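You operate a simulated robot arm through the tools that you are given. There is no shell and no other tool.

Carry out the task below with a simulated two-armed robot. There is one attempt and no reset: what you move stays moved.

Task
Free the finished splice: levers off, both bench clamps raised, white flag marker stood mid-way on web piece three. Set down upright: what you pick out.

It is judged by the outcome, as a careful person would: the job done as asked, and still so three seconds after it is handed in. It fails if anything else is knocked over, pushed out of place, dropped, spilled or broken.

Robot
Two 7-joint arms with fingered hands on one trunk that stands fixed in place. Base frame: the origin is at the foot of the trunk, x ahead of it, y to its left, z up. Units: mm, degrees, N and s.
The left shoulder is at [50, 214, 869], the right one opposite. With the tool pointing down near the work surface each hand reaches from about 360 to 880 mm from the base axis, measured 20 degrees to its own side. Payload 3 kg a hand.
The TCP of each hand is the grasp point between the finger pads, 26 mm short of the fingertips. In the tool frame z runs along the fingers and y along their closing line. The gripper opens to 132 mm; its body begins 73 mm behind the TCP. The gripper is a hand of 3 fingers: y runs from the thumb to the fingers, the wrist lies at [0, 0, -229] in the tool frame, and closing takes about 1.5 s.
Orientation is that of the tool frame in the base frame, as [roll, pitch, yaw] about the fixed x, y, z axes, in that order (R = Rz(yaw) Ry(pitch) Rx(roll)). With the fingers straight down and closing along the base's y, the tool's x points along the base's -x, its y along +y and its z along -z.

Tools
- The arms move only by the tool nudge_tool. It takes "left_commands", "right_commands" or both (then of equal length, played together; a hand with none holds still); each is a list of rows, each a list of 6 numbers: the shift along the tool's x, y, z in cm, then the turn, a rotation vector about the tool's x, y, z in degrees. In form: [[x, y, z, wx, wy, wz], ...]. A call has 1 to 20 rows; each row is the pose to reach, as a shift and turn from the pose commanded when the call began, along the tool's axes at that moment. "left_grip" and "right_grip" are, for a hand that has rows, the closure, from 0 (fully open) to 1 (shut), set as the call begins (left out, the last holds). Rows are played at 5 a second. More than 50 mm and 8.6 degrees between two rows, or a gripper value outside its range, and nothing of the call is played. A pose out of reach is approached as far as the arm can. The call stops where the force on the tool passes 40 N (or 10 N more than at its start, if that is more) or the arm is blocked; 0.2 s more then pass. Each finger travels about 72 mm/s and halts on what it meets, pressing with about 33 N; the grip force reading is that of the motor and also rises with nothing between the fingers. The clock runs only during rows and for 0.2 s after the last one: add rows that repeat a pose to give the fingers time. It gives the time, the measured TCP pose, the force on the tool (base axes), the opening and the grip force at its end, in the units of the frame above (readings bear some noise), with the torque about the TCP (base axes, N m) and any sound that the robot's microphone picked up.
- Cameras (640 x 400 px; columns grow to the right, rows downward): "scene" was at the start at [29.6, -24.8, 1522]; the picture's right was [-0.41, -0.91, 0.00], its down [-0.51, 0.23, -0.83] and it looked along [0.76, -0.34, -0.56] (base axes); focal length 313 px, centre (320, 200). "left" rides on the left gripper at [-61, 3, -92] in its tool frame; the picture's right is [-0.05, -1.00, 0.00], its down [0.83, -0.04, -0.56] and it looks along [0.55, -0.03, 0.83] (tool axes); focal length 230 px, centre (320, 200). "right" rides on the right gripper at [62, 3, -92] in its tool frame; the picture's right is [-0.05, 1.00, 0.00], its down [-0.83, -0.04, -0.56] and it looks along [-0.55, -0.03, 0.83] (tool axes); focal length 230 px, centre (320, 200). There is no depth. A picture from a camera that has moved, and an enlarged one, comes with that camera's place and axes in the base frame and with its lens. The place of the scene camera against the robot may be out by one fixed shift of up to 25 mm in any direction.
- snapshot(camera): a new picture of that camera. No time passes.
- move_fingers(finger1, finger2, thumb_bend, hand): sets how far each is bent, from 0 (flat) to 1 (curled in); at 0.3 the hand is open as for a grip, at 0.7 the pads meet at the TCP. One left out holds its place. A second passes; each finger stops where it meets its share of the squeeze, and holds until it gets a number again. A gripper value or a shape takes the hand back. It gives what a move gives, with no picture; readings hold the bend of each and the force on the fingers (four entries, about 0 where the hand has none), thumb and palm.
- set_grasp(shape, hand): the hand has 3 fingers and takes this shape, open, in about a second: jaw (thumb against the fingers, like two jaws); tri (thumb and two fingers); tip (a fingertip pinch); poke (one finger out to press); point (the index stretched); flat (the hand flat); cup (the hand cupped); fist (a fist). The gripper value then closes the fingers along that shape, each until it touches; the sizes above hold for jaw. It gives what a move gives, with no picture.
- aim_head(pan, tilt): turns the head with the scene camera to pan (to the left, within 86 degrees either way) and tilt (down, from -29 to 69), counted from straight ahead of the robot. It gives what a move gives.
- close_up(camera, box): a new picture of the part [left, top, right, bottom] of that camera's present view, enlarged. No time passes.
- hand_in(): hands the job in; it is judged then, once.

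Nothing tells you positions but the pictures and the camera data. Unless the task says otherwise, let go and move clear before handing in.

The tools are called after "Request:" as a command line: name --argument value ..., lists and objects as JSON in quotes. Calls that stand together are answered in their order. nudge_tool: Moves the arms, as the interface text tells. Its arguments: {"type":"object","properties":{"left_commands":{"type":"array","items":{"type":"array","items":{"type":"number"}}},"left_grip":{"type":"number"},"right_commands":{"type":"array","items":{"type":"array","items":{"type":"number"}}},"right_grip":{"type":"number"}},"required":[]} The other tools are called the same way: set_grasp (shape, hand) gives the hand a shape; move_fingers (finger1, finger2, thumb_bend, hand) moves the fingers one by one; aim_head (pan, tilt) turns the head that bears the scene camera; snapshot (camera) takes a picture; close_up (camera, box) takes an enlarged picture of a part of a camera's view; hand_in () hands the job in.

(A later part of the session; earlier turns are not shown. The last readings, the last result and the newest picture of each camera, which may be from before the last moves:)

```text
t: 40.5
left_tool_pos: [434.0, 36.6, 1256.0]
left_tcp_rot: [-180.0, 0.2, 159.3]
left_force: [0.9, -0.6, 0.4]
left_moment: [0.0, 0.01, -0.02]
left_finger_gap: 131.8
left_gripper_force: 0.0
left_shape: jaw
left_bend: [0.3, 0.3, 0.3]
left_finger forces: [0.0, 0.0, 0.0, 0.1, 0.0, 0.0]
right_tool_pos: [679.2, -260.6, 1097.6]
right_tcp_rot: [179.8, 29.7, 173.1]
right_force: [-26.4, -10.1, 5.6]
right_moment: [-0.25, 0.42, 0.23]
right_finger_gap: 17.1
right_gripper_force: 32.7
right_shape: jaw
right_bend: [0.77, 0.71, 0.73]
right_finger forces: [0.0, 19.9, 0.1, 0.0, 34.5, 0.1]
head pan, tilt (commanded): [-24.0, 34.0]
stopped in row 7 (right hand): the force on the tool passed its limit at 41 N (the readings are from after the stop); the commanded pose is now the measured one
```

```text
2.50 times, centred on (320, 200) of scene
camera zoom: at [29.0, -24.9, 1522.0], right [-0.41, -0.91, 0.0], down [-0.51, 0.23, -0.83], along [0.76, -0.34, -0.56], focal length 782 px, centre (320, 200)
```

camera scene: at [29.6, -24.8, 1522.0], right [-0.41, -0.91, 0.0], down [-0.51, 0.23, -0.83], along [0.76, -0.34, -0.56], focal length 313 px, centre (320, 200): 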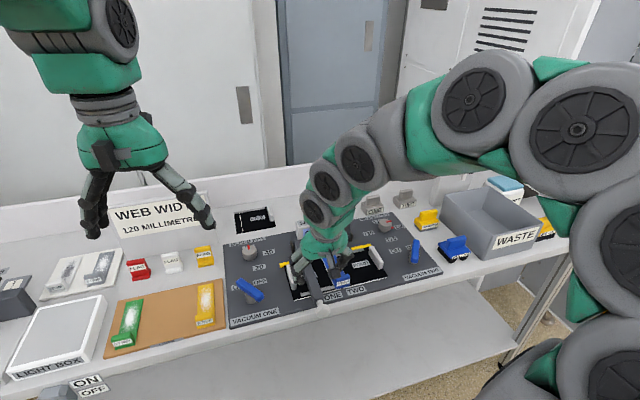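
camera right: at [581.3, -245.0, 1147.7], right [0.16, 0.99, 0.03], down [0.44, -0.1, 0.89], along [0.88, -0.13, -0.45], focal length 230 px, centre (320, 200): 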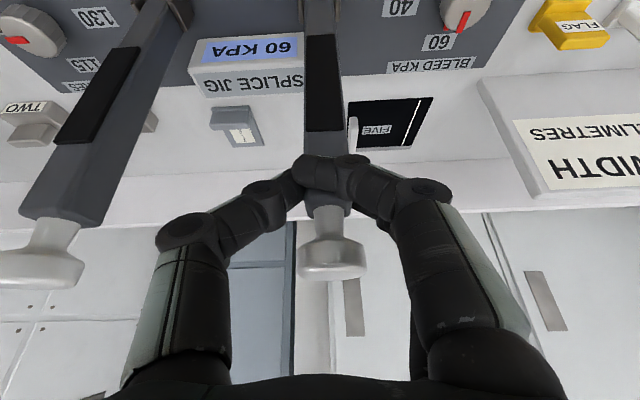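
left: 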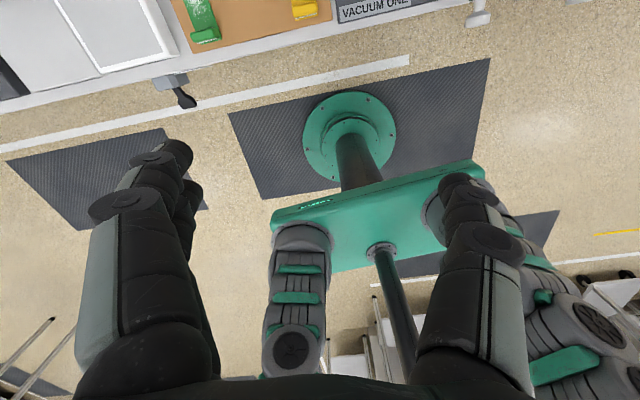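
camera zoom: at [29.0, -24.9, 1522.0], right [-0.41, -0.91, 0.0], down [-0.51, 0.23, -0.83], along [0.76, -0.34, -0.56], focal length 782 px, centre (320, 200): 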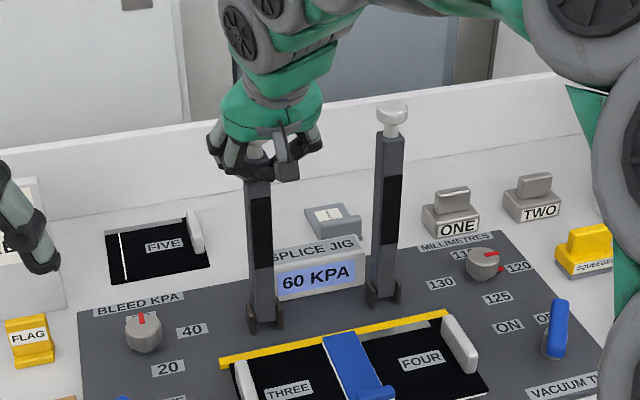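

Clamp one is at its stop, parallel to clamp two. I'll unload it slightly, open the fingers, and check it stands.

Request:
nudge_tool --right_commands '[[0.2, 0.05, -0.12, 0, 0, 0], [0.35, 0.1, -0.2, 0, 0, 0], [0.35, 0.1, -0.2, 0, 0, 0]]'

Request:
nudge_tool --right_commands '[[0, 0, 0, 0, 0, 0], [0, 0, 0, 0, 0, 0], [0, 0, 0, 0, 0, 0], [0, 0, 0, 0, 0, 0]]' --right_grip 0.5

Request:
snapshot --camera "right"

Request:
close_up --camera "scene" --box '[220, 120, 420, 280]'

```text
t: 41.4
left_tool_pos: [434.4, 36.9, 1256.6]
left_tcp_rot: [-180.0, 0.1, 159.2]
left_force: [-1.0, -0.7, 0.3]
left_moment: [0.0, -0.02, -0.02]
left_finger_gap: 132.0
left_gripper_force: 0.1
left_shape: jaw
left_bend: [0.3, 0.3, 0.3]
left_finger forces: [0.0, 0.0, 0.0, 0.0, 0.0, 0.0]
right_tool_pos: [676.9, -259.2, 1098.4]
right_tcp_rot: [179.8, 29.9, 173.0]
right_force: [-5.5, -21.2, 7.9]
right_moment: [-0.51, 0.18, 0.02]
right_finger_gap: 16.6
right_gripper_force: 32.7
right_shape: jaw
right_bend: [0.77, 0.71, 0.72]
right_finger forces: [0.0, 15.5, 0.1, 0.1, 38.3, 0.0]
head pan, tilt (commanded): [-24.0, 34.0]
```

```text
t: 42.4
left_tool_pos: [434.5, 37.7, 1256.4]
left_tcp_rot: [180.0, 0.1, 159.2]
left_force: [0.1, 0.5, 0.1]
left_moment: [-0.03, 0.0, 0.0]
left_finger_gap: 132.0
left_gripper_force: 0.1
left_shape: jaw
left_bend: [0.3, 0.3, 0.3]
left_finger forces: [0.1, 0.0, 0.1, 0.0, 0.0, 0.0]
right_tool_pos: [676.3, -257.2, 1096.4]
right_tcp_rot: [179.8, 29.7, 173.1]
right_force: [-0.2, 0.3, 0.2]
right_moment: [0.03, -0.01, -0.01]
right_finger_gap: 65.2
right_gripper_force: 0.1
right_shape: jaw
right_bend: [0.73, 0.73, 0.7]
right_finger forces: [0.0, 0.0, 0.0, 0.0, 0.0, 0.0]
head pan, tilt (commanded): [-24.0, 34.0]
```

```text
taken
camera right: at [579.1, -242.2, 1147.1], right [0.16, 0.99, 0.03], down [0.44, -0.1, 0.89], along [0.88, -0.13, -0.45], focal length 230 px, centre (320, 200)
```

right: 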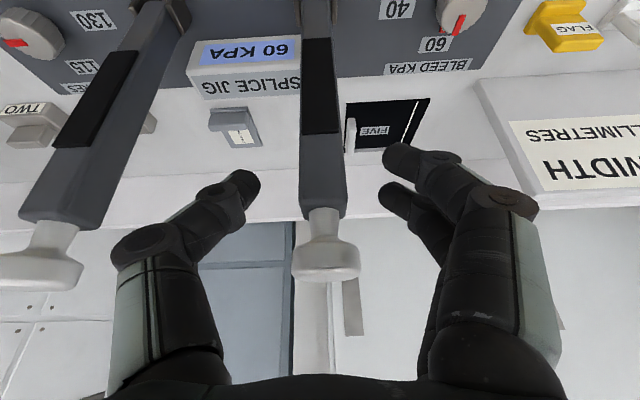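

```text
2.50 times, centred on (320, 200) of scene
camera zoom: at [29.6, -24.8, 1522.0], right [-0.41, -0.91, 0.0], down [-0.51, 0.23, -0.83], along [0.76, -0.34, -0.56], focal length 782 px, centre (320, 200)
```

zoom: 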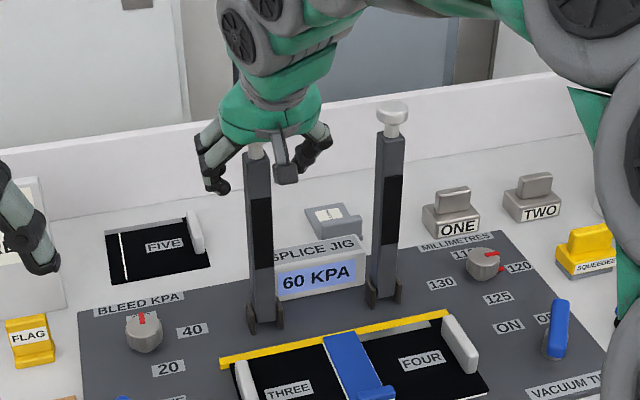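

Clamp one stands on its own too. I'll withdraw the right hand up and back, then park it well clear to the right.

Request:
nudge_tool --right_commands '[[0, 0, -1.5, 0, 0, 0], [0, 0, -4, 0, 0, 0], [0, 0, -8, 0, 0, 0], [0, 0, -12, 0, 0, 0], [3.26, 0, -13.9, 0, 0, 0], [6.5, 0, -15.7, 0, 0, 0], [9.8, 0, -17.6, 0, 0, 0], [13.0, 0, -19.5, 0, 0, 0], [13.0, -4, -19.5, 0, 7, 0], [13.0, -8, -19.5, 0, 14, 0], [13.0, -12, -19.5, 0, 21, 0], [13.0, -16, -19.5, 0, 28, 0], [13.0, -20, -19.5, 0, 29.7, 0]]' --right_grip 0.4

Request:
snapshot --camera "scene"

Request:
snapshot --camera "right"

```text
t: 45.1
left_tool_pos: [434.4, 37.2, 1256.7]
left_tcp_rot: [180.0, 0.2, 159.2]
left_force: [0.0, 0.6, 0.6]
left_moment: [0.0, 0.01, 0.01]
left_finger_gap: 131.9
left_gripper_force: 0.1
left_shape: jaw
left_bend: [0.3, 0.3, 0.3]
left_finger forces: [0.1, 0.0, 0.0, 0.0, 0.1, 0.1]
right_tool_pos: [444.0, -431.7, 1200.1]
right_tcp_rot: [179.8, 0.0, 173.2]
right_force: [0.3, -1.1, -0.1]
right_moment: [-0.02, -0.01, 0.02]
right_finger_gap: 78.9
right_gripper_force: 0.2
right_shape: jaw
right_bend: [0.71, 0.71, 0.71]
right_finger forces: [0.0, 0.0, 0.1, 0.0, 0.0, 0.0]
head pan, tilt (commanded): [-24.0, 34.0]
```

```text
taken
camera scene: at [29.6, -24.8, 1522.0], right [-0.41, -0.91, 0.0], down [-0.51, 0.23, -0.83], along [0.76, -0.34, -0.56], focal length 313 px, centre (320, 200)
```

scene: 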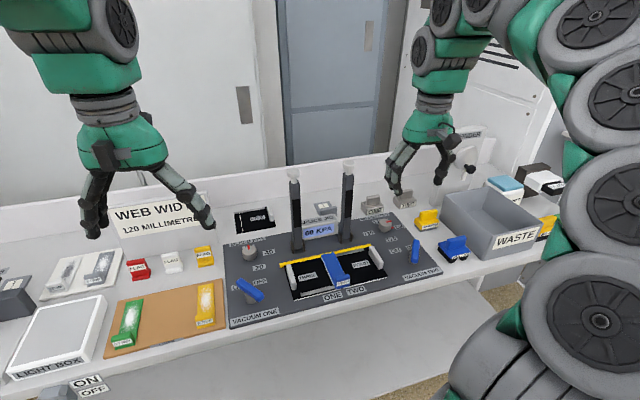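

```text
taken
camera right: at [383.9, -422.4, 1293.9], right [0.17, 0.99, 0.0], down [0.82, -0.14, 0.55], along [0.55, -0.09, -0.83], focal length 230 px, centre (320, 200)
```

right: 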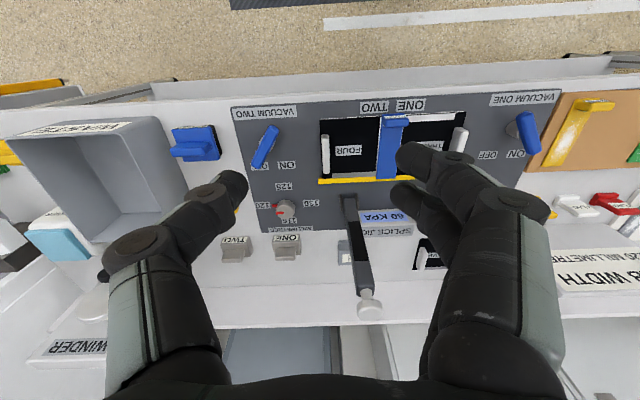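

Both clamps are up and the right hand is parked. Now the left hand goes over vacuum lever one, estimated at (568, -72), turned across its bar.

Request:
nudge_tool --left_commands '[[-2.0, -0.7, 3.2, 0, 0, -6.1], [-4.0, -1.4, 6.4, 0, 0, -12.2], [-6.0, -2.1, 9.6, 0, 0, -18.3], [-8.0, -2.8, 12.8, 0, 0, -24.4], [-10.0, -3.5, 16, 0, 0, -30.5], [-12.0, -4.2, 19.2, 0, 0, -36.6], [-14.0, -4.9, 22.4, 0, 0, -42.7], [-16.07, -5.56, 25.6, 0, 0, -48.8], [-16.07, -5.56, 25.6, 0, 0, -48.8]]'

Request:
snapshot --camera "left"

Request:
snapshot --camera "scene"

```text
t: 47.1
left_tool_pos: [566.0, -70.8, 997.7]
left_tcp_rot: [-179.9, 0.1, -151.9]
left_force: [0.6, 0.1, -0.1]
left_moment: [0.0, 0.03, 0.04]
left_finger_gap: 131.9
left_gripper_force: 0.1
left_shape: jaw
left_bend: [0.3, 0.3, 0.3]
left_finger forces: [0.0, 0.0, 0.0, 0.0, 0.0, 0.1]
right_tool_pos: [443.9, -433.1, 1200.9]
right_tcp_rot: [179.8, 0.1, 173.2]
right_force: [-0.4, 0.8, 0.9]
right_moment: [0.03, -0.02, -0.01]
right_finger_gap: 78.7
right_gripper_force: 0.0
right_shape: jaw
right_bend: [0.71, 0.71, 0.71]
right_finger forces: [0.1, 0.1, 0.0, 0.0, 0.0, 0.0]
head pan, tilt (commanded): [-24.0, 34.0]
```

```text
taken
camera left: at [617.7, -38.0, 1091.3], right [0.52, -0.86, 0.0], down [-0.71, -0.43, 0.55], along [-0.47, -0.29, -0.83], focal length 230 px, centre (320, 200)
```

left: 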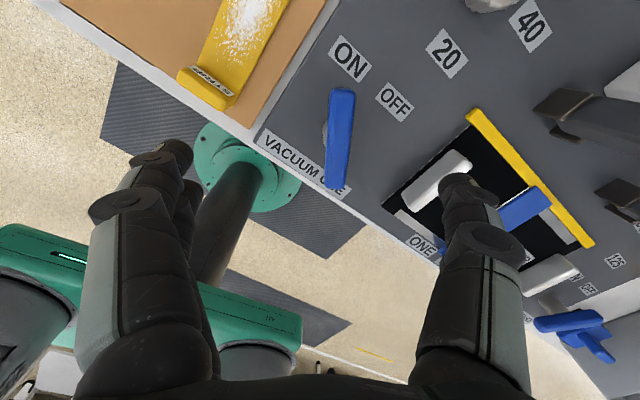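

```text
taken
camera scene: at [29.6, -24.8, 1522.0], right [-0.41, -0.91, 0.0], down [-0.51, 0.23, -0.83], along [0.76, -0.34, -0.56], focal length 313 px, centre (320, 200)
```

scene: 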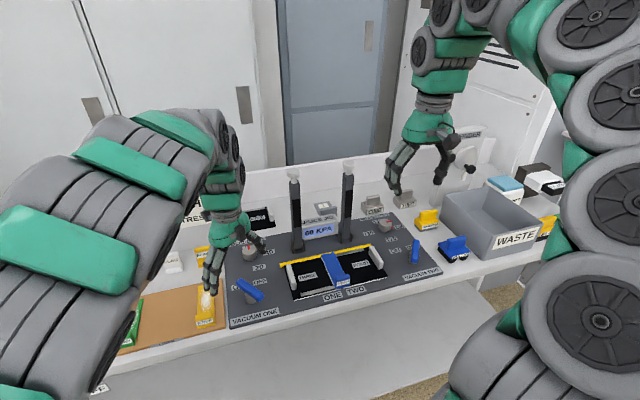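

Request:
close_up --camera "left" --box '[240, 30, 440, 230]'

Request:
close_up --camera "scene" --box '[190, 200, 310, 330]'

```text
2.00 times, centred on (340, 130) of left
camera zoom: at [617.7, -38.0, 1091.3], right [0.52, -0.86, 0.0], down [-0.71, -0.43, 0.55], along [-0.47, -0.29, -0.83], focal length 460 px, centre (280, 340)
```

zoom: 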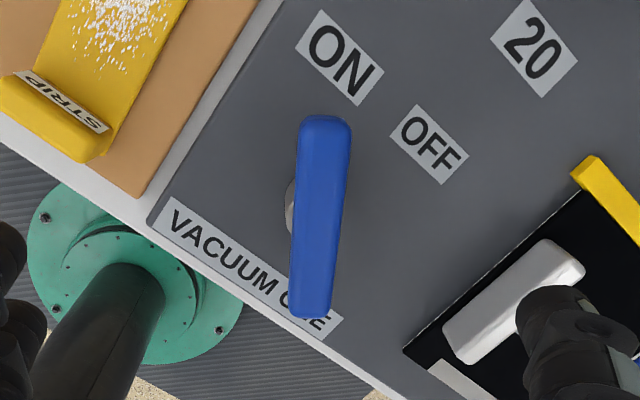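

```text
3.08 times, centred on (250, 265) of scene
camera zoom: at [29.6, -24.8, 1522.0], right [-0.41, -0.91, 0.0], down [-0.51, 0.23, -0.83], along [0.76, -0.34, -0.56], focal length 963 px, centre (535, 0)
```

zoom: 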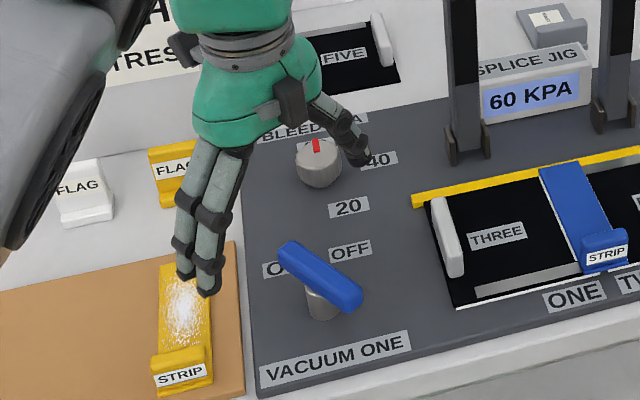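

From the left hand's camera, lever one's bar is centred near (566, -89). I'll shift over it with fingers half closed and check from closer.

Request:
nudge_tool --left_commands '[[0.4, -0.8, 2.0, 0, 0, -0.5], [0.86, -1.61, 4.2, 0, 0, -1], [0.86, -1.61, 6.2, 0, 0, -1], [0.86, -1.61, 6.2, 0, 0, -1], [0.86, -1.61, 6.2, 0, 0, -1]]' --left_grip 0.5

Request:
snapshot --camera "left"

Request:
close_up --camera "scene" --box '[190, 200, 310, 330]'

```text
t: 48.4
left_tool_pos: [566.3, -89.1, 936.0]
left_tcp_rot: [180.0, 0.0, -151.0]
left_force: [0.2, 0.2, 0.8]
left_moment: [0.0, 0.0, -0.05]
left_finger_gap: 66.5
left_gripper_force: 0.0
left_shape: jaw
left_bend: [0.73, 0.73, 0.7]
left_finger forces: [0.1, 0.0, 0.1, 0.0, 0.0, 0.1]
right_tool_pos: [444.2, -433.2, 1201.6]
right_tcp_rot: [179.8, 0.1, 173.2]
right_force: [-0.2, 0.3, -0.2]
right_moment: [0.02, 0.02, 0.05]
right_finger_gap: 79.0
right_gripper_force: 0.1
right_shape: jaw
right_bend: [0.71, 0.71, 0.71]
right_finger forces: [0.0, 0.1, 0.0, 0.0, 0.1, 0.1]
head pan, tilt (commanded): [-24.0, 34.0]
```

```text
taken
camera left: at [617.2, -56.2, 1029.0], right [0.53, -0.85, 0.0], down [-0.71, -0.44, 0.56], along [-0.47, -0.29, -0.83], focal length 230 px, centre (320, 200)
```

left: 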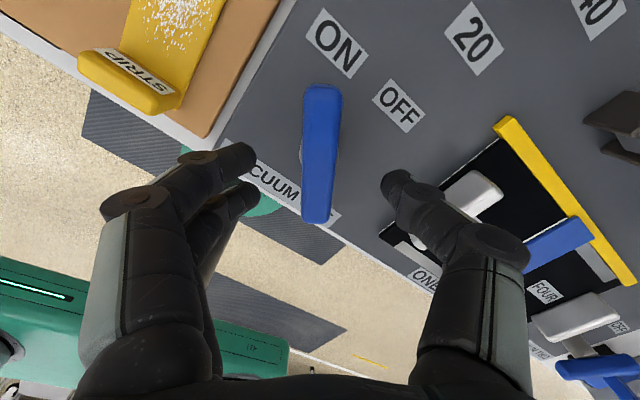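

```text
3.08 times, centred on (250, 265) of scene
camera zoom: at [29.6, -24.8, 1522.0], right [-0.41, -0.91, 0.0], down [-0.51, 0.23, -0.83], along [0.76, -0.34, -0.56], focal length 963 px, centre (535, 0)
```

zoom: 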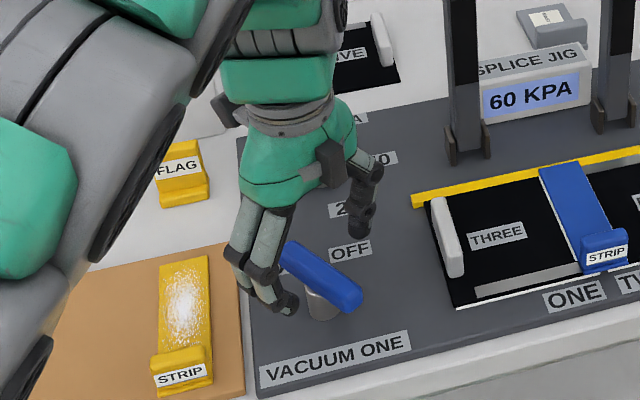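

The bar is centred between the fingers. Lowering to z≈895 and closing.

Request:
nudge_tool --left_commands '[[0, 0, 1.5, 0, 0, 0], [0, 0, 3.0, 0, 0, 0], [0, 0, 4.1, 0, 0, 0], [0, 0, 4.1, 0, 0, 0]]'

Request:
nudge_tool --left_commands '[[0, 0, 0, 0, 0, 0], [0, 0, 0, 0, 0, 0], [0, 0, 0, 0, 0, 0], [0, 0, 0, 0, 0, 0], [0, 0, 0, 0, 0, 0], [0, 0, 0, 0, 0, 0]]' --left_grip 0.9

Request:
snapshot --camera "left"

```text
t: 49.4
left_tool_pos: [566.8, -89.8, 895.7]
left_tcp_rot: [-180.0, 0.0, -150.9]
left_force: [0.1, 0.3, 0.4]
left_moment: [0.04, 0.0, -0.03]
left_finger_gap: 66.4
left_gripper_force: 0.0
left_shape: jaw
left_bend: [0.73, 0.73, 0.7]
left_finger forces: [0.0, 0.0, 0.0, 0.0, 0.0, 0.0]
right_tool_pos: [445.3, -432.4, 1200.5]
right_tcp_rot: [179.7, 0.1, 173.2]
right_force: [-0.1, 0.6, 0.0]
right_moment: [0.04, 0.0, -0.02]
right_finger_gap: 79.0
right_gripper_force: 0.1
right_shape: jaw
right_bend: [0.71, 0.71, 0.71]
right_finger forces: [0.1, 0.1, 0.0, 0.0, 0.0, 0.0]
head pan, tilt (commanded): [-24.0, 34.0]
```

```text
t: 50.8
left_tool_pos: [566.6, -89.2, 895.6]
left_tcp_rot: [-180.0, 0.0, -150.9]
left_force: [-2.1, -2.7, -5.1]
left_moment: [-0.04, 0.02, -0.04]
left_finger_gap: 15.0
left_gripper_force: 33.2
left_shape: jaw
left_bend: [0.72, 0.72, 0.7]
left_finger forces: [15.2, 14.2, 0.0, 0.1, 29.8, 0.0]
right_tool_pos: [444.9, -432.2, 1200.2]
right_tcp_rot: [179.8, 0.1, 173.3]
right_force: [-0.4, -0.5, -1.3]
right_moment: [0.0, -0.04, -0.02]
right_finger_gap: 79.0
right_gripper_force: 0.0
right_shape: jaw
right_bend: [0.71, 0.71, 0.71]
right_finger forces: [0.0, 0.1, 0.0, 0.0, 0.0, 0.0]
head pan, tilt (commanded): [-24.0, 34.0]
```

```text
taken
camera left: at [617.2, -56.0, 988.1], right [0.53, -0.85, 0.0], down [-0.71, -0.44, 0.56], along [-0.47, -0.29, -0.83], focal length 230 px, centre (320, 200)
```

left: 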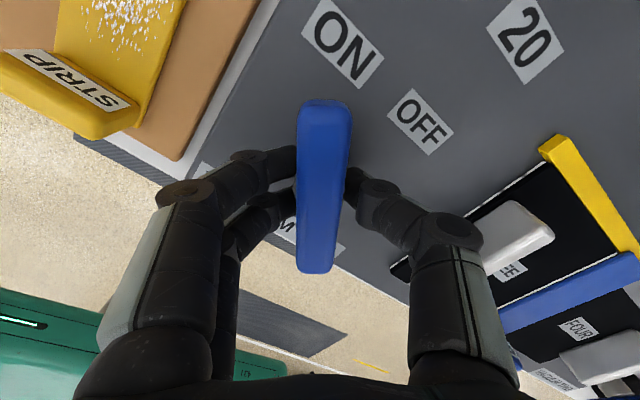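

Lever one is firmly held. I'll turn it clockwise about its pivot toward OFF.

Request:
nudge_tool --left_commands '[[0.0, 0.06, 0, 0, 0, 7.1], [-0.01, 0.12, 0, 0, 0, 14.2], [-0.03, 0.18, 0, 0, 0, 21.3], [-0.06, 0.24, 0, 0, 0, 28.4], [-0.09, 0.29, 0, 0, 0, 35.5], [-0.13, 0.34, 0, 0, 0, 42.6], [-0.18, 0.38, 0, 0, 0, 49.7], [-0.23, 0.42, 0, 0, 0, 56.8], [-0.28, 0.45, 0, 0, 0, 63.9], [-0.34, 0.47, 0, 0, 0, 71]]'

Request:
snapshot --camera "left"

Request:
close_up --camera "scene" --box '[190, 200, 310, 330]'

```text
t: 53.0
left_tool_pos: [567.2, -84.4, 896.9]
left_tcp_rot: [-180.0, 0.1, 138.0]
left_force: [1.0, -9.9, -18.5]
left_moment: [-0.15, 0.0, 0.09]
left_finger_gap: 14.2
left_gripper_force: 32.9
left_shape: jaw
left_bend: [0.72, 0.72, 0.7]
left_finger forces: [15.4, 13.4, 0.0, 0.0, 30.4, 0.0]
right_tool_pos: [444.8, -433.4, 1201.9]
right_tcp_rot: [179.7, 0.1, 173.2]
right_force: [-0.4, 0.0, 0.7]
right_moment: [0.0, -0.03, -0.01]
right_finger_gap: 78.8
right_gripper_force: 0.0
right_shape: jaw
right_bend: [0.71, 0.71, 0.71]
right_finger forces: [0.0, 0.0, 0.0, 0.0, 0.0, 0.0]
head pan, tilt (commanded): [-24.0, 34.0]
```

```text
taken
camera left: at [612.3, -123.2, 989.0], right [-0.63, -0.78, 0.0], down [-0.65, 0.52, 0.56], along [-0.43, 0.35, -0.83], focal length 230 px, centre (320, 200)
```

left: 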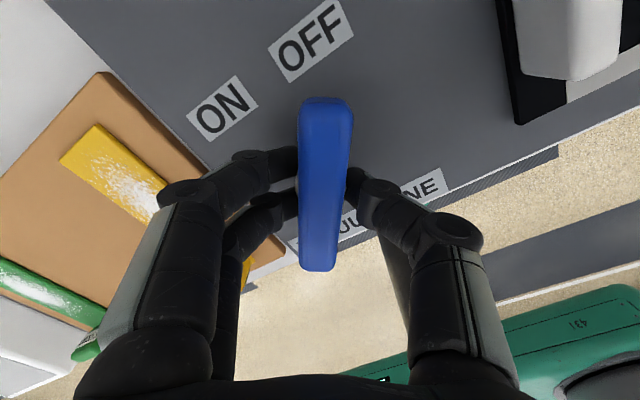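

```text
3.08 times, centred on (250, 265) of scene
camera zoom: at [29.8, -25.0, 1522.0], right [-0.41, -0.91, 0.0], down [-0.51, 0.23, -0.83], along [0.76, -0.34, -0.56], focal length 963 px, centre (535, 0)
```

zoom: 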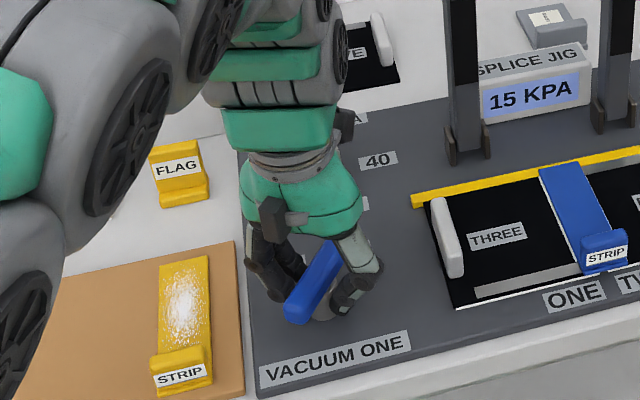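

Lever one now points at OFF and the display has dropped to 15 kPa. I'll release and lift clear.

Request:
nudge_tool --left_commands '[[0, 0, 0, 0, 0, 0], [0, 0, 0, 0, 0, 0], [0, 0, 0, 0, 0, 0], [0, 0, 0, 0, 0, 0], [0, 0, -2.0, 0, 0, 0], [0, 0, -5.0, 0, 0, 0], [0, 0, -9.0, 0, 0, 0], [0, 0, -13.0, 0, 0, 0], [0, 0, -16.0, 0, 0, 0], [0, 0, -16.0, 0, 0, 0]]' --left_grip 0.45

Request:
snapshot --camera "left"

Request:
close_up --camera "scene" --box '[190, 160, 450, 330]'

```text
t: 55.1
left_tool_pos: [566.9, -86.3, 1057.8]
left_tcp_rot: [-179.9, 0.0, 137.9]
left_force: [-0.1, -0.2, -1.1]
left_moment: [0.0, -0.02, 0.03]
left_finger_gap: 72.0
left_gripper_force: 0.1
left_shape: jaw
left_bend: [0.72, 0.72, 0.7]
left_finger forces: [0.1, 0.0, 0.1, 0.0, 0.1, 0.1]
right_tool_pos: [445.4, -432.4, 1200.7]
right_tcp_rot: [179.8, 0.0, 173.2]
right_force: [-0.3, 0.2, 0.2]
right_moment: [0.0, 0.0, 0.0]
right_finger_gap: 78.7
right_gripper_force: 0.1
right_shape: jaw
right_bend: [0.71, 0.71, 0.71]
right_finger forces: [0.0, 0.0, 0.0, 0.0, 0.0, 0.1]
head pan, tilt (commanded): [-24.0, 34.0]
```

```text
taken
camera left: at [612.8, -124.0, 1150.1], right [-0.63, -0.78, 0.0], down [-0.65, 0.52, 0.55], along [-0.43, 0.35, -0.83], focal length 230 px, centre (320, 200)
```

left: 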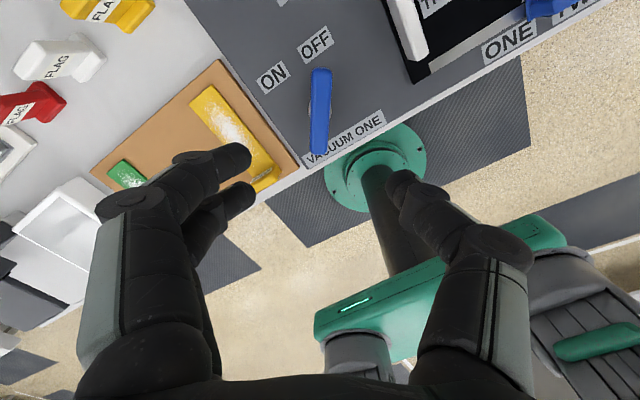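

```text
2.35 times, centred on (320, 245) of scene
camera zoom: at [29.6, -24.8, 1522.0], right [-0.41, -0.91, 0.0], down [-0.51, 0.23, -0.83], along [0.76, -0.34, -0.56], focal length 736 px, centre (320, 94)
```

zoom: 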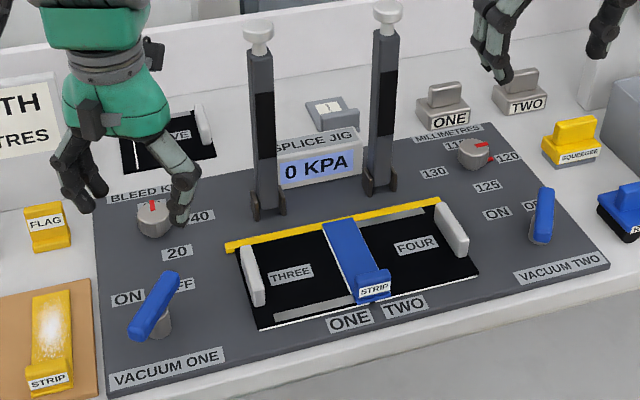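

Both levers are OFF, both clamps are up, and the gauge reads 0 kPa. Now I'll study web piece THREE and the flags closely to plan the pick and placement.

Request:
close_up --camera "scene" --box '[270, 235, 400, 315]'

Request:
close_up --camera "right" --box '[300, 80, 500, 240]'

Request:
close_up --camera "left" --box '[0, 0, 160, 130]'

Request:
close_up --camera "scene" --box '[120, 220, 220, 290]'

```text
4.92 times, centred on (335, 275) of scene
camera zoom: at [29.6, -24.8, 1522.0], right [-0.41, -0.91, 0.0], down [-0.51, 0.23, -0.83], along [0.76, -0.34, -0.56], focal length 1541 px, centre (246, -169)
```

zoom: 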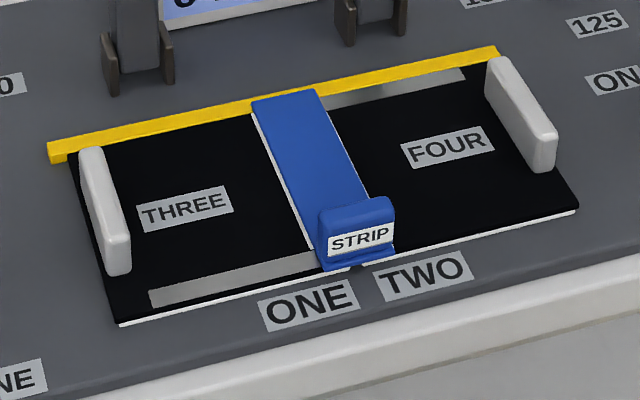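

```text
2.50 times, centred on (400, 160) of right
camera zoom: at [384.3, -421.9, 1293.9], right [0.17, 0.99, 0.0], down [0.82, -0.14, 0.56], along [0.55, -0.09, -0.83], focal length 575 px, centre (120, 300)
```

zoom: 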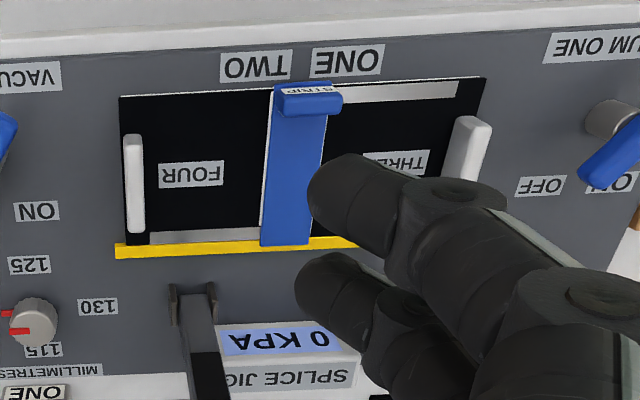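

```text
3.08 times, centred on (80, 65) of left
camera zoom: at [612.8, -124.0, 1150.1], right [-0.63, -0.78, 0.0], down [-0.65, 0.52, 0.55], along [-0.43, 0.35, -0.83], focal length 708 px, centre (1058, 615)
```

zoom: 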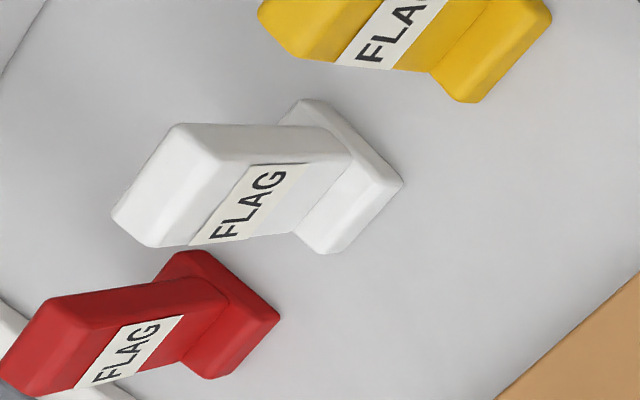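

```text
5.71 times, centred on (170, 255) of scene
camera zoom: at [29.6, -24.8, 1522.0], right [-0.41, -0.91, 0.0], down [-0.51, 0.23, -0.83], along [0.76, -0.34, -0.56], focal length 1788 px, centre (1177, -114)
```

zoom: 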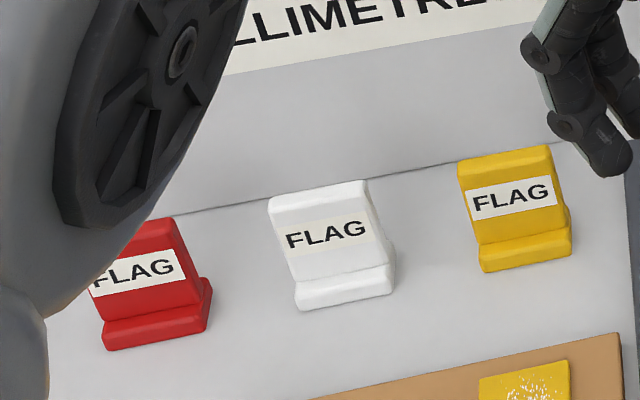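

The white flag is a block-footed upright plate near (778, 84). Web piece THREE's free area is centred near (577, -256). I'll carry the left hand over the flag, turned to pinch its plate front to back, and look from above.

Request:
nudge_tool --left_commands '[[-0.49, 3.24, 0, 0, 0, 6.8], [-0.98, 6.48, 0, 0, 0, 13.6], [-1.47, 9.72, 0, 0, 0, 20.5], [-1.97, 12.97, 0.5, 0, 0, 27.3], [-2.46, 16.2, 1.3, 0, 0, 34.1], [-2.95, 19.45, 2.1, 0, 0, 41], [-3.44, 22.7, 3, 0, 0, 47.8], [-3.93, 25.93, 3.8, 0, 0, 54.6], [-3.93, 25.93, 3.8, 0, 0, 54.6]]'

Request:
snapshot --camera "left"

Request:
snapshot --camera "scene"

```text
t: 57.1
left_tool_pos: [769.8, 83.4, 1017.7]
left_tcp_rot: [179.9, 0.0, 83.4]
left_force: [-0.7, 0.8, 0.1]
left_moment: [0.04, -0.03, 0.01]
left_finger_gap: 72.0
left_gripper_force: 0.2
left_shape: jaw
left_bend: [0.72, 0.72, 0.7]
left_finger forces: [0.0, 0.1, 0.0, 0.0, 0.0, 0.1]
right_tool_pos: [444.6, -433.3, 1202.0]
right_tcp_rot: [179.8, 0.1, 173.1]
right_force: [0.4, -0.1, 0.5]
right_moment: [0.01, -0.01, -0.04]
right_finger_gap: 78.7
right_gripper_force: 0.1
right_shape: jaw
right_bend: [0.71, 0.71, 0.71]
right_finger forces: [0.0, 0.1, 0.0, 0.1, 0.0, 0.0]
head pan, tilt (commanded): [-24.0, 34.0]
```

```text
taken
camera left: at [764.9, 22.8, 1110.2], right [-1.0, 0.06, 0.0], down [0.05, 0.83, 0.56], along [0.04, 0.55, -0.83], focal length 230 px, centre (320, 200)
```

left: 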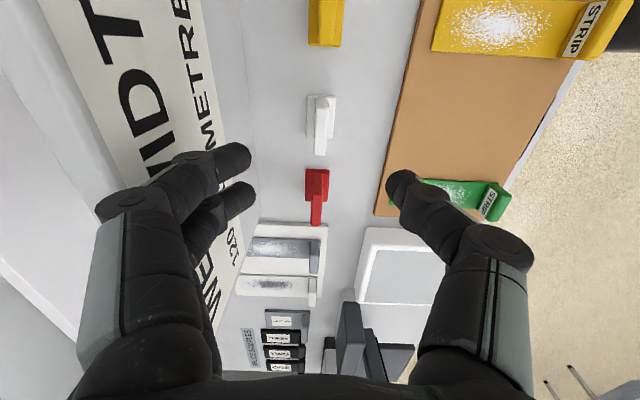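

```text
taken
camera scene: at [29.6, -24.8, 1522.0], right [-0.41, -0.91, 0.0], down [-0.51, 0.23, -0.83], along [0.76, -0.34, -0.56], focal length 313 px, centre (320, 200)
```

scene: 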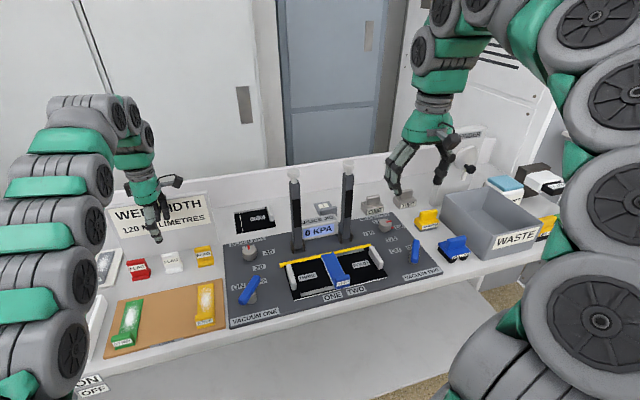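

Request:
close_up --camera "left" --box '[230, 60, 430, 220]'

Request:
close_up --camera "scene" --box '[110, 170, 230, 290]'

```text
2.50 times, centred on (330, 140) of left
camera zoom: at [764.9, 22.8, 1110.2], right [-1.0, 0.06, 0.0], down [0.05, 0.83, 0.56], along [0.04, 0.55, -0.83], focal length 575 px, centre (295, 350)
```

zoom: 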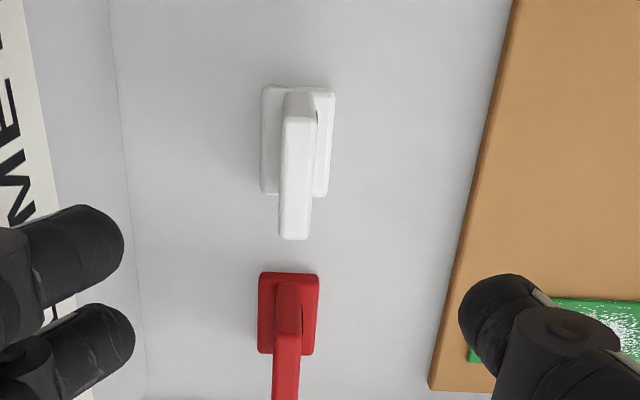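

```text
3.33 times, centred on (170, 230) of scene
camera zoom: at [29.6, -24.8, 1522.0], right [-0.41, -0.91, 0.0], down [-0.51, 0.23, -0.83], along [0.76, -0.34, -0.56], focal length 1043 px, centre (820, 100)
```

zoom: 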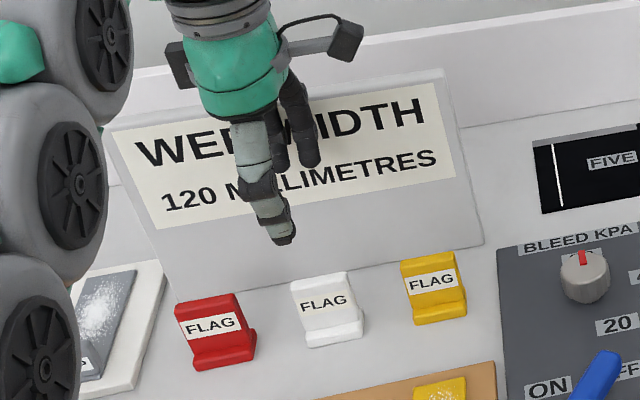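

Request:
close_up --camera "left" --box '[290, 80, 350, 170]'

Request:
close_up --camera "scene" --box '[150, 240, 200, 285]'

```text
4.44 times, centred on (320, 125) of left
camera zoom: at [764.9, 22.8, 1110.2], right [-1.0, 0.06, 0.0], down [0.05, 0.83, 0.56], along [0.04, 0.55, -0.83], focal length 1022 px, centre (320, 533)
```

zoom: 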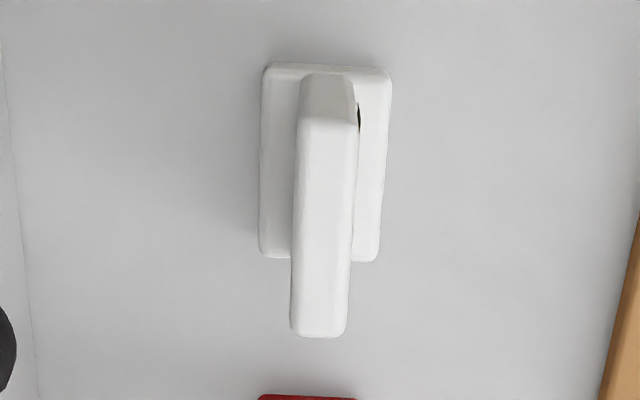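

```text
8.89 times, centred on (175, 262) of scene
camera zoom: at [29.6, -24.8, 1522.0], right [-0.41, -0.91, 0.0], down [-0.51, 0.23, -0.83], along [0.76, -0.34, -0.56], focal length 2782 px, centre (1609, -356)
```

zoom: 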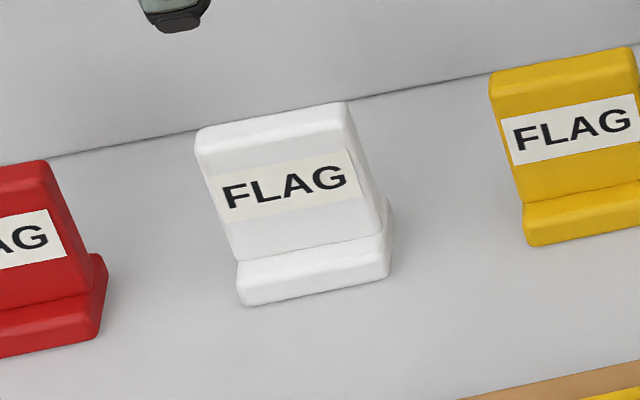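

The white flag's plate is 44 mm wide, about 12 mm thick, with its top near z≈903 and centre at (767.5, 86.5). I'll descend partway above it and recheck.

Request:
nudge_tool --left_commands '[[0.1, -0.1, 2.5, 0, 0, 0], [0.28, -0.26, 5.0, 0, 0, 0], [0.28, -0.26, 7.5, 0, 0, 0], [0.28, -0.26, 8.7, 0, 0, 0], [0.28, -0.26, 8.7, 0, 0, 0]]' --left_grip 0.58

Request:
snapshot --camera "left"

Request:
close_up --camera "scene" --box '[110, 170, 230, 290]'

```text
t: 58.4
left_tool_pos: [766.3, 86.1, 931.2]
left_tcp_rot: [-179.9, -0.1, 83.5]
left_force: [-0.4, -0.3, -0.2]
left_moment: [0.02, -0.02, 0.02]
left_finger_gap: 55.7
left_gripper_force: 0.2
left_shape: jaw
left_bend: [0.73, 0.73, 0.7]
left_finger forces: [0.0, 0.0, 0.1, 0.1, 0.0, 0.0]
right_tool_pos: [445.0, -432.5, 1202.1]
right_tcp_rot: [179.9, 0.0, 173.2]
right_force: [-0.2, 0.2, -0.4]
right_moment: [0.02, -0.01, -0.01]
right_finger_gap: 78.9
right_gripper_force: 0.0
right_shape: jaw
right_bend: [0.71, 0.71, 0.71]
right_finger forces: [0.1, 0.0, 0.0, 0.0, 0.0, 0.0]
head pan, tilt (commanded): [-24.0, 34.0]
```

```text
taken
camera left: at [760.0, 25.5, 1024.2], right [-1.0, 0.06, 0.0], down [0.05, 0.83, 0.56], along [0.04, 0.55, -0.83], focal length 230 px, centre (320, 200)
```

left: 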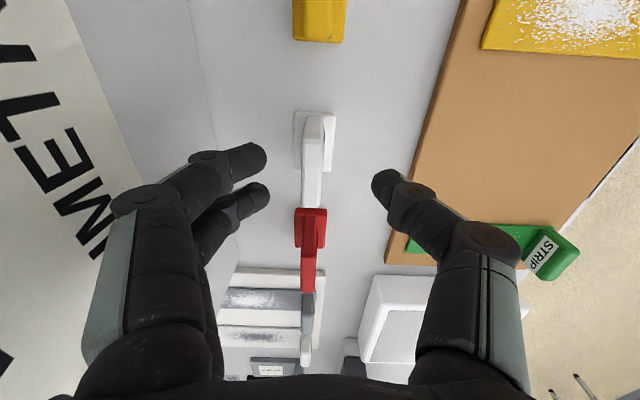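

```text
3.33 times, centred on (170, 230) of scene
camera zoom: at [29.6, -24.8, 1522.0], right [-0.41, -0.91, 0.0], down [-0.51, 0.23, -0.83], along [0.76, -0.34, -0.56], focal length 1043 px, centre (820, 100)
```

zoom: 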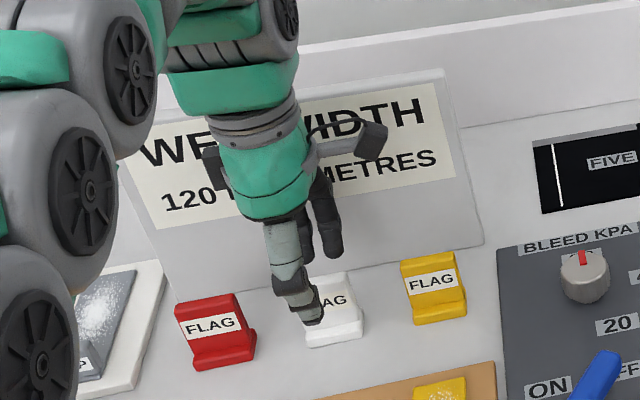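

The flag's plate is right between thumb and fingers. Lowering to z≈893 and closing gently.

Request:
nudge_tool --left_commands '[[0, 0.12, 1.5, 0, 0, 0], [0, 0.12, 3.0, 0, 0, 0], [0, 0.12, 3.8, 0, 0, 0], [0, 0.12, 3.8, 0, 0, 0]]'

Request:
snapshot --camera "left"

Request:
close_up --camera "scene" --box '[130, 200, 230, 290]'

```text
t: 59.4
left_tool_pos: [768.5, 86.6, 892.4]
left_tcp_rot: [179.9, 0.0, 83.5]
left_force: [0.5, -0.3, -0.4]
left_moment: [0.0, -0.02, -0.04]
left_finger_gap: 55.7
left_gripper_force: 0.2
left_shape: jaw
left_bend: [0.73, 0.73, 0.7]
left_finger forces: [0.1, 0.0, 0.0, 0.0, 0.1, 0.0]
right_tool_pos: [445.8, -431.8, 1201.2]
right_tcp_rot: [179.8, 0.1, 173.1]
right_force: [0.0, 0.0, -0.8]
right_moment: [0.03, 0.0, 0.01]
right_finger_gap: 78.8
right_gripper_force: 0.1
right_shape: jaw
right_bend: [0.71, 0.71, 0.71]
right_finger forces: [0.0, 0.0, 0.0, 0.0, 0.0, 0.0]
head pan, tilt (commanded): [-24.0, 34.0]
```

```text
taken
camera left: at [762.5, 24.9, 985.4], right [-1.0, 0.06, 0.0], down [0.05, 0.83, 0.56], along [0.04, 0.55, -0.83], focal length 230 px, centre (320, 200)
```

left: 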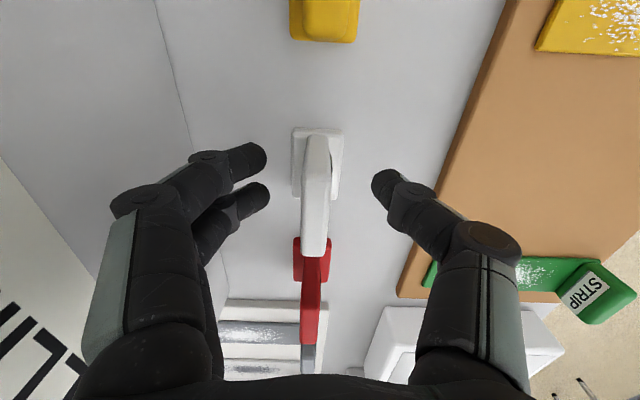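

```text
4.44 times, centred on (180, 245) of scene
camera zoom: at [29.6, -24.8, 1522.0], right [-0.41, -0.91, 0.0], down [-0.51, 0.23, -0.83], along [0.76, -0.34, -0.56], focal length 1391 px, centre (942, 0)
```

zoom: 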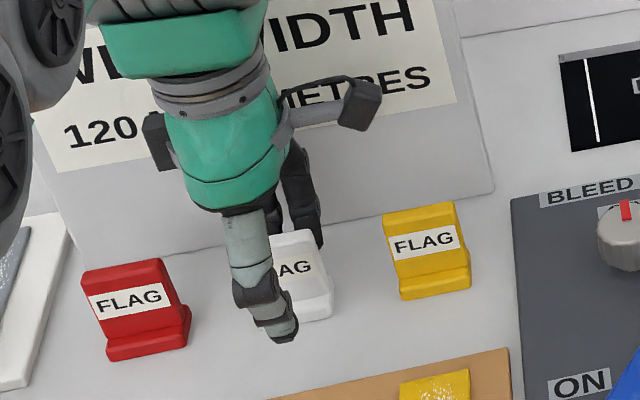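

Aligned: thumb in front of the plate, fingers behind. Closing.

Request:
nudge_tool --left_commands '[[0, 0, 0, 0, 0, 0], [0, 0, 0, 0, 0, 0], [0, 0, 0, 0, 0, 0], [0, 0, 0, 0, 0, 0], [0, 0, 0, 0, 0, 0], [0, 0, 0, 0, 0, 0]]' --left_grip 0.95

Request:
snapshot --camera "left"

Request:
close_up --camera "scene" --box '[130, 200, 230, 290]'

```text
t: 60.8
left_tool_pos: [768.2, 85.4, 893.2]
left_tcp_rot: [-180.0, 0.1, 83.4]
left_force: [0.6, 0.0, 1.4]
left_moment: [0.01, 0.01, 0.0]
left_finger_gap: 7.7
left_gripper_force: 0.2
left_shape: jaw
left_bend: [0.71, 0.71, 0.7]
left_finger forces: [0.8, 0.9, 0.0, 0.0, 1.4, 0.1]
right_tool_pos: [443.8, -431.8, 1200.9]
right_tcp_rot: [179.8, 0.2, 173.2]
right_force: [0.2, 0.1, 0.3]
right_moment: [0.0, 0.01, 0.0]
right_finger_gap: 78.6
right_gripper_force: 0.2
right_shape: jaw
right_bend: [0.71, 0.71, 0.71]
right_finger forces: [0.0, 0.0, 0.0, 0.0, 0.1, 0.0]
head pan, tilt (commanded): [-24.0, 34.0]
```

```text
taken
camera left: at [762.6, 25.0, 985.5], right [-1.0, 0.06, 0.0], down [0.05, 0.83, 0.56], along [0.04, 0.55, -0.83], focal length 230 px, centre (320, 200)
```

left: 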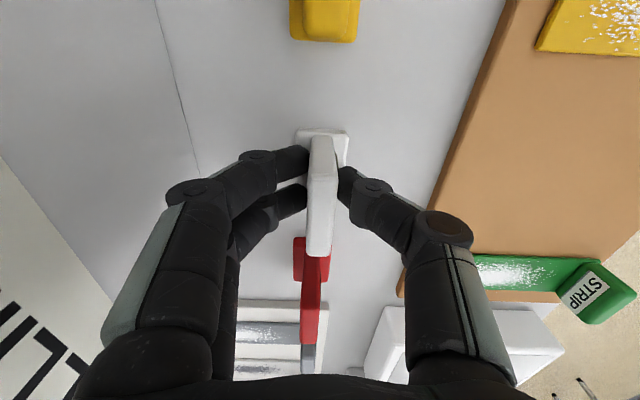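

```text
4.44 times, centred on (180, 245) of scene
camera zoom: at [29.6, -24.8, 1522.0], right [-0.41, -0.91, 0.0], down [-0.51, 0.23, -0.83], along [0.76, -0.34, -0.56], focal length 1391 px, centre (942, 0)
```

zoom: 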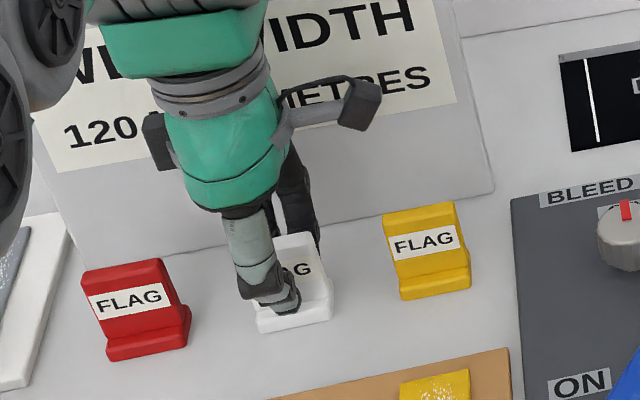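

Only light contact at that closure; I'll close fully to get a firm hold.

Request:
nudge_tool --left_commands '[[0, 0, 0, 0, 0, 0], [0, 0, 0, 0, 0, 0], [0, 0, 0, 0, 0, 0], [0, 0, 0, 0, 0, 0]]' --left_grip 1.0

Request:
snapshot --camera "left"

```text
t: 61.8
left_tool_pos: [767.7, 85.5, 892.8]
left_tcp_rot: [179.9, 0.0, 83.4]
left_force: [0.7, 0.4, 0.3]
left_moment: [-0.01, 0.01, -0.03]
left_finger_gap: 6.6
left_gripper_force: 32.9
left_shape: jaw
left_bend: [0.71, 0.71, 0.7]
left_finger forces: [14.8, 14.8, 0.0, 0.2, 29.4, 0.0]
right_tool_pos: [445.8, -432.1, 1201.1]
right_tcp_rot: [179.9, 0.1, 173.2]
right_force: [0.5, 0.4, -0.1]
right_moment: [-0.04, -0.03, 0.0]
right_finger_gap: 78.9
right_gripper_force: 0.1
right_shape: jaw
right_bend: [0.71, 0.71, 0.71]
right_finger forces: [0.0, 0.1, 0.1, 0.0, 0.1, 0.0]
head pan, tilt (commanded): [-24.0, 34.0]
```

```text
taken
camera left: at [762.6, 25.0, 985.5], right [-1.0, 0.06, 0.0], down [0.05, 0.83, 0.56], along [0.04, 0.55, -0.83], focal length 230 px, centre (320, 200)
```

left: 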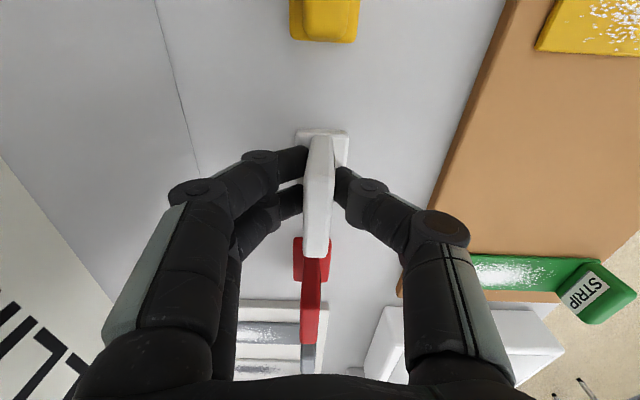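

The flag is held firmly. I'll lift it straight up, and move the right hand further out of the way at the same time.

Request:
nudge_tool --left_commands '[[0, 0, -0.7, 0, 0, 0], [0, 0, -2.0, 0, 0, 0], [0, 0, -4.5, 0, 0, 0], [0, 0, -7.5, 0, 0, 0], [0, 0, -10.5, 0, 0, 0], [0, 0, -13.5, 0, 0, 0], [0, 0, -15.5, 0, 0, 0]]' --right_commands '[[0.4, -1.9, 0, 0, 0, 0], [0.8, -3.8, 0, 0, 0, 0], [1.2, -5.8, 0, 0, 0, 0], [1.6, -7.7, 0, 0, 0, 0], [2.0, -9.6, 0, 0, 0, 0], [2.5, -11.5, 0, 0, 0, 0], [2.9, -13.4, 0, 0, 0, 0]]'

Request:
snapshot --camera "left"

Request:
close_up --camera "scene" --box '[90, 140, 250, 290]'

```text
t: 63.4
left_tool_pos: [768.9, 84.7, 1048.3]
left_tcp_rot: [180.0, 0.1, 83.3]
left_force: [0.4, -1.1, -0.1]
left_moment: [0.05, -0.04, 0.01]
left_finger_gap: 6.5
left_gripper_force: 33.3
left_shape: jaw
left_bend: [0.71, 0.71, 0.7]
left_finger forces: [14.8, 14.8, 0.0, 0.1, 29.5, 0.0]
right_tool_pos: [400.0, -560.3, 1201.9]
right_tcp_rot: [179.9, 0.1, 173.3]
right_force: [0.0, -0.3, -0.6]
right_moment: [0.03, -0.01, 0.01]
right_finger_gap: 78.7
right_gripper_force: 0.0
right_shape: jaw
right_bend: [0.71, 0.71, 0.71]
right_finger forces: [0.0, 0.0, 0.1, 0.0, 0.0, 0.0]
head pan, tilt (commanded): [-24.0, 34.0]
```

```text
taken
camera left: at [763.1, 23.8, 1140.6], right [-1.0, 0.06, 0.0], down [0.05, 0.83, 0.56], along [0.04, 0.55, -0.83], focal length 230 px, centre (320, 200)
```

left: 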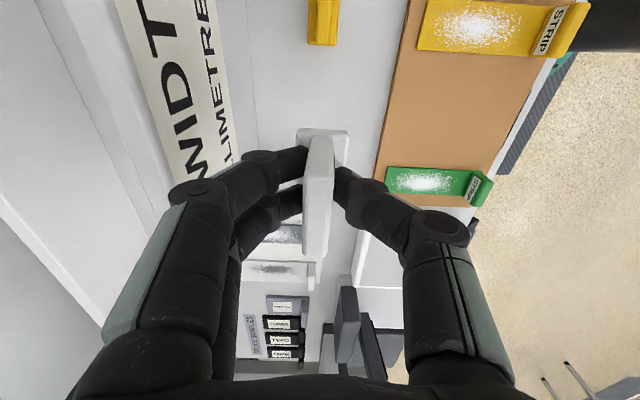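

```text
2.67 times, centred on (170, 215) of scene
camera zoom: at [29.5, -24.8, 1522.0], right [-0.41, -0.91, 0.0], down [-0.51, 0.23, -0.83], along [0.76, -0.34, -0.56], focal length 835 px, centre (720, 160)
```

zoom: 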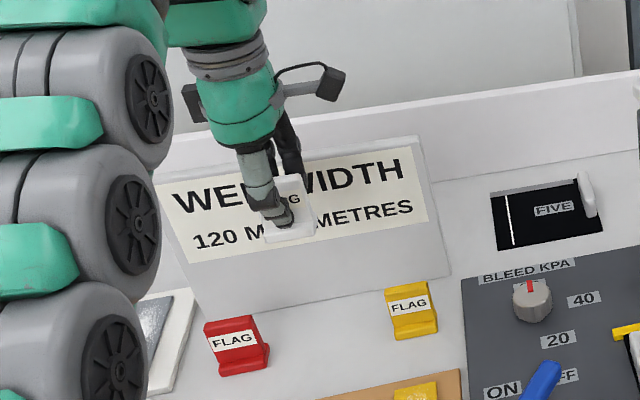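

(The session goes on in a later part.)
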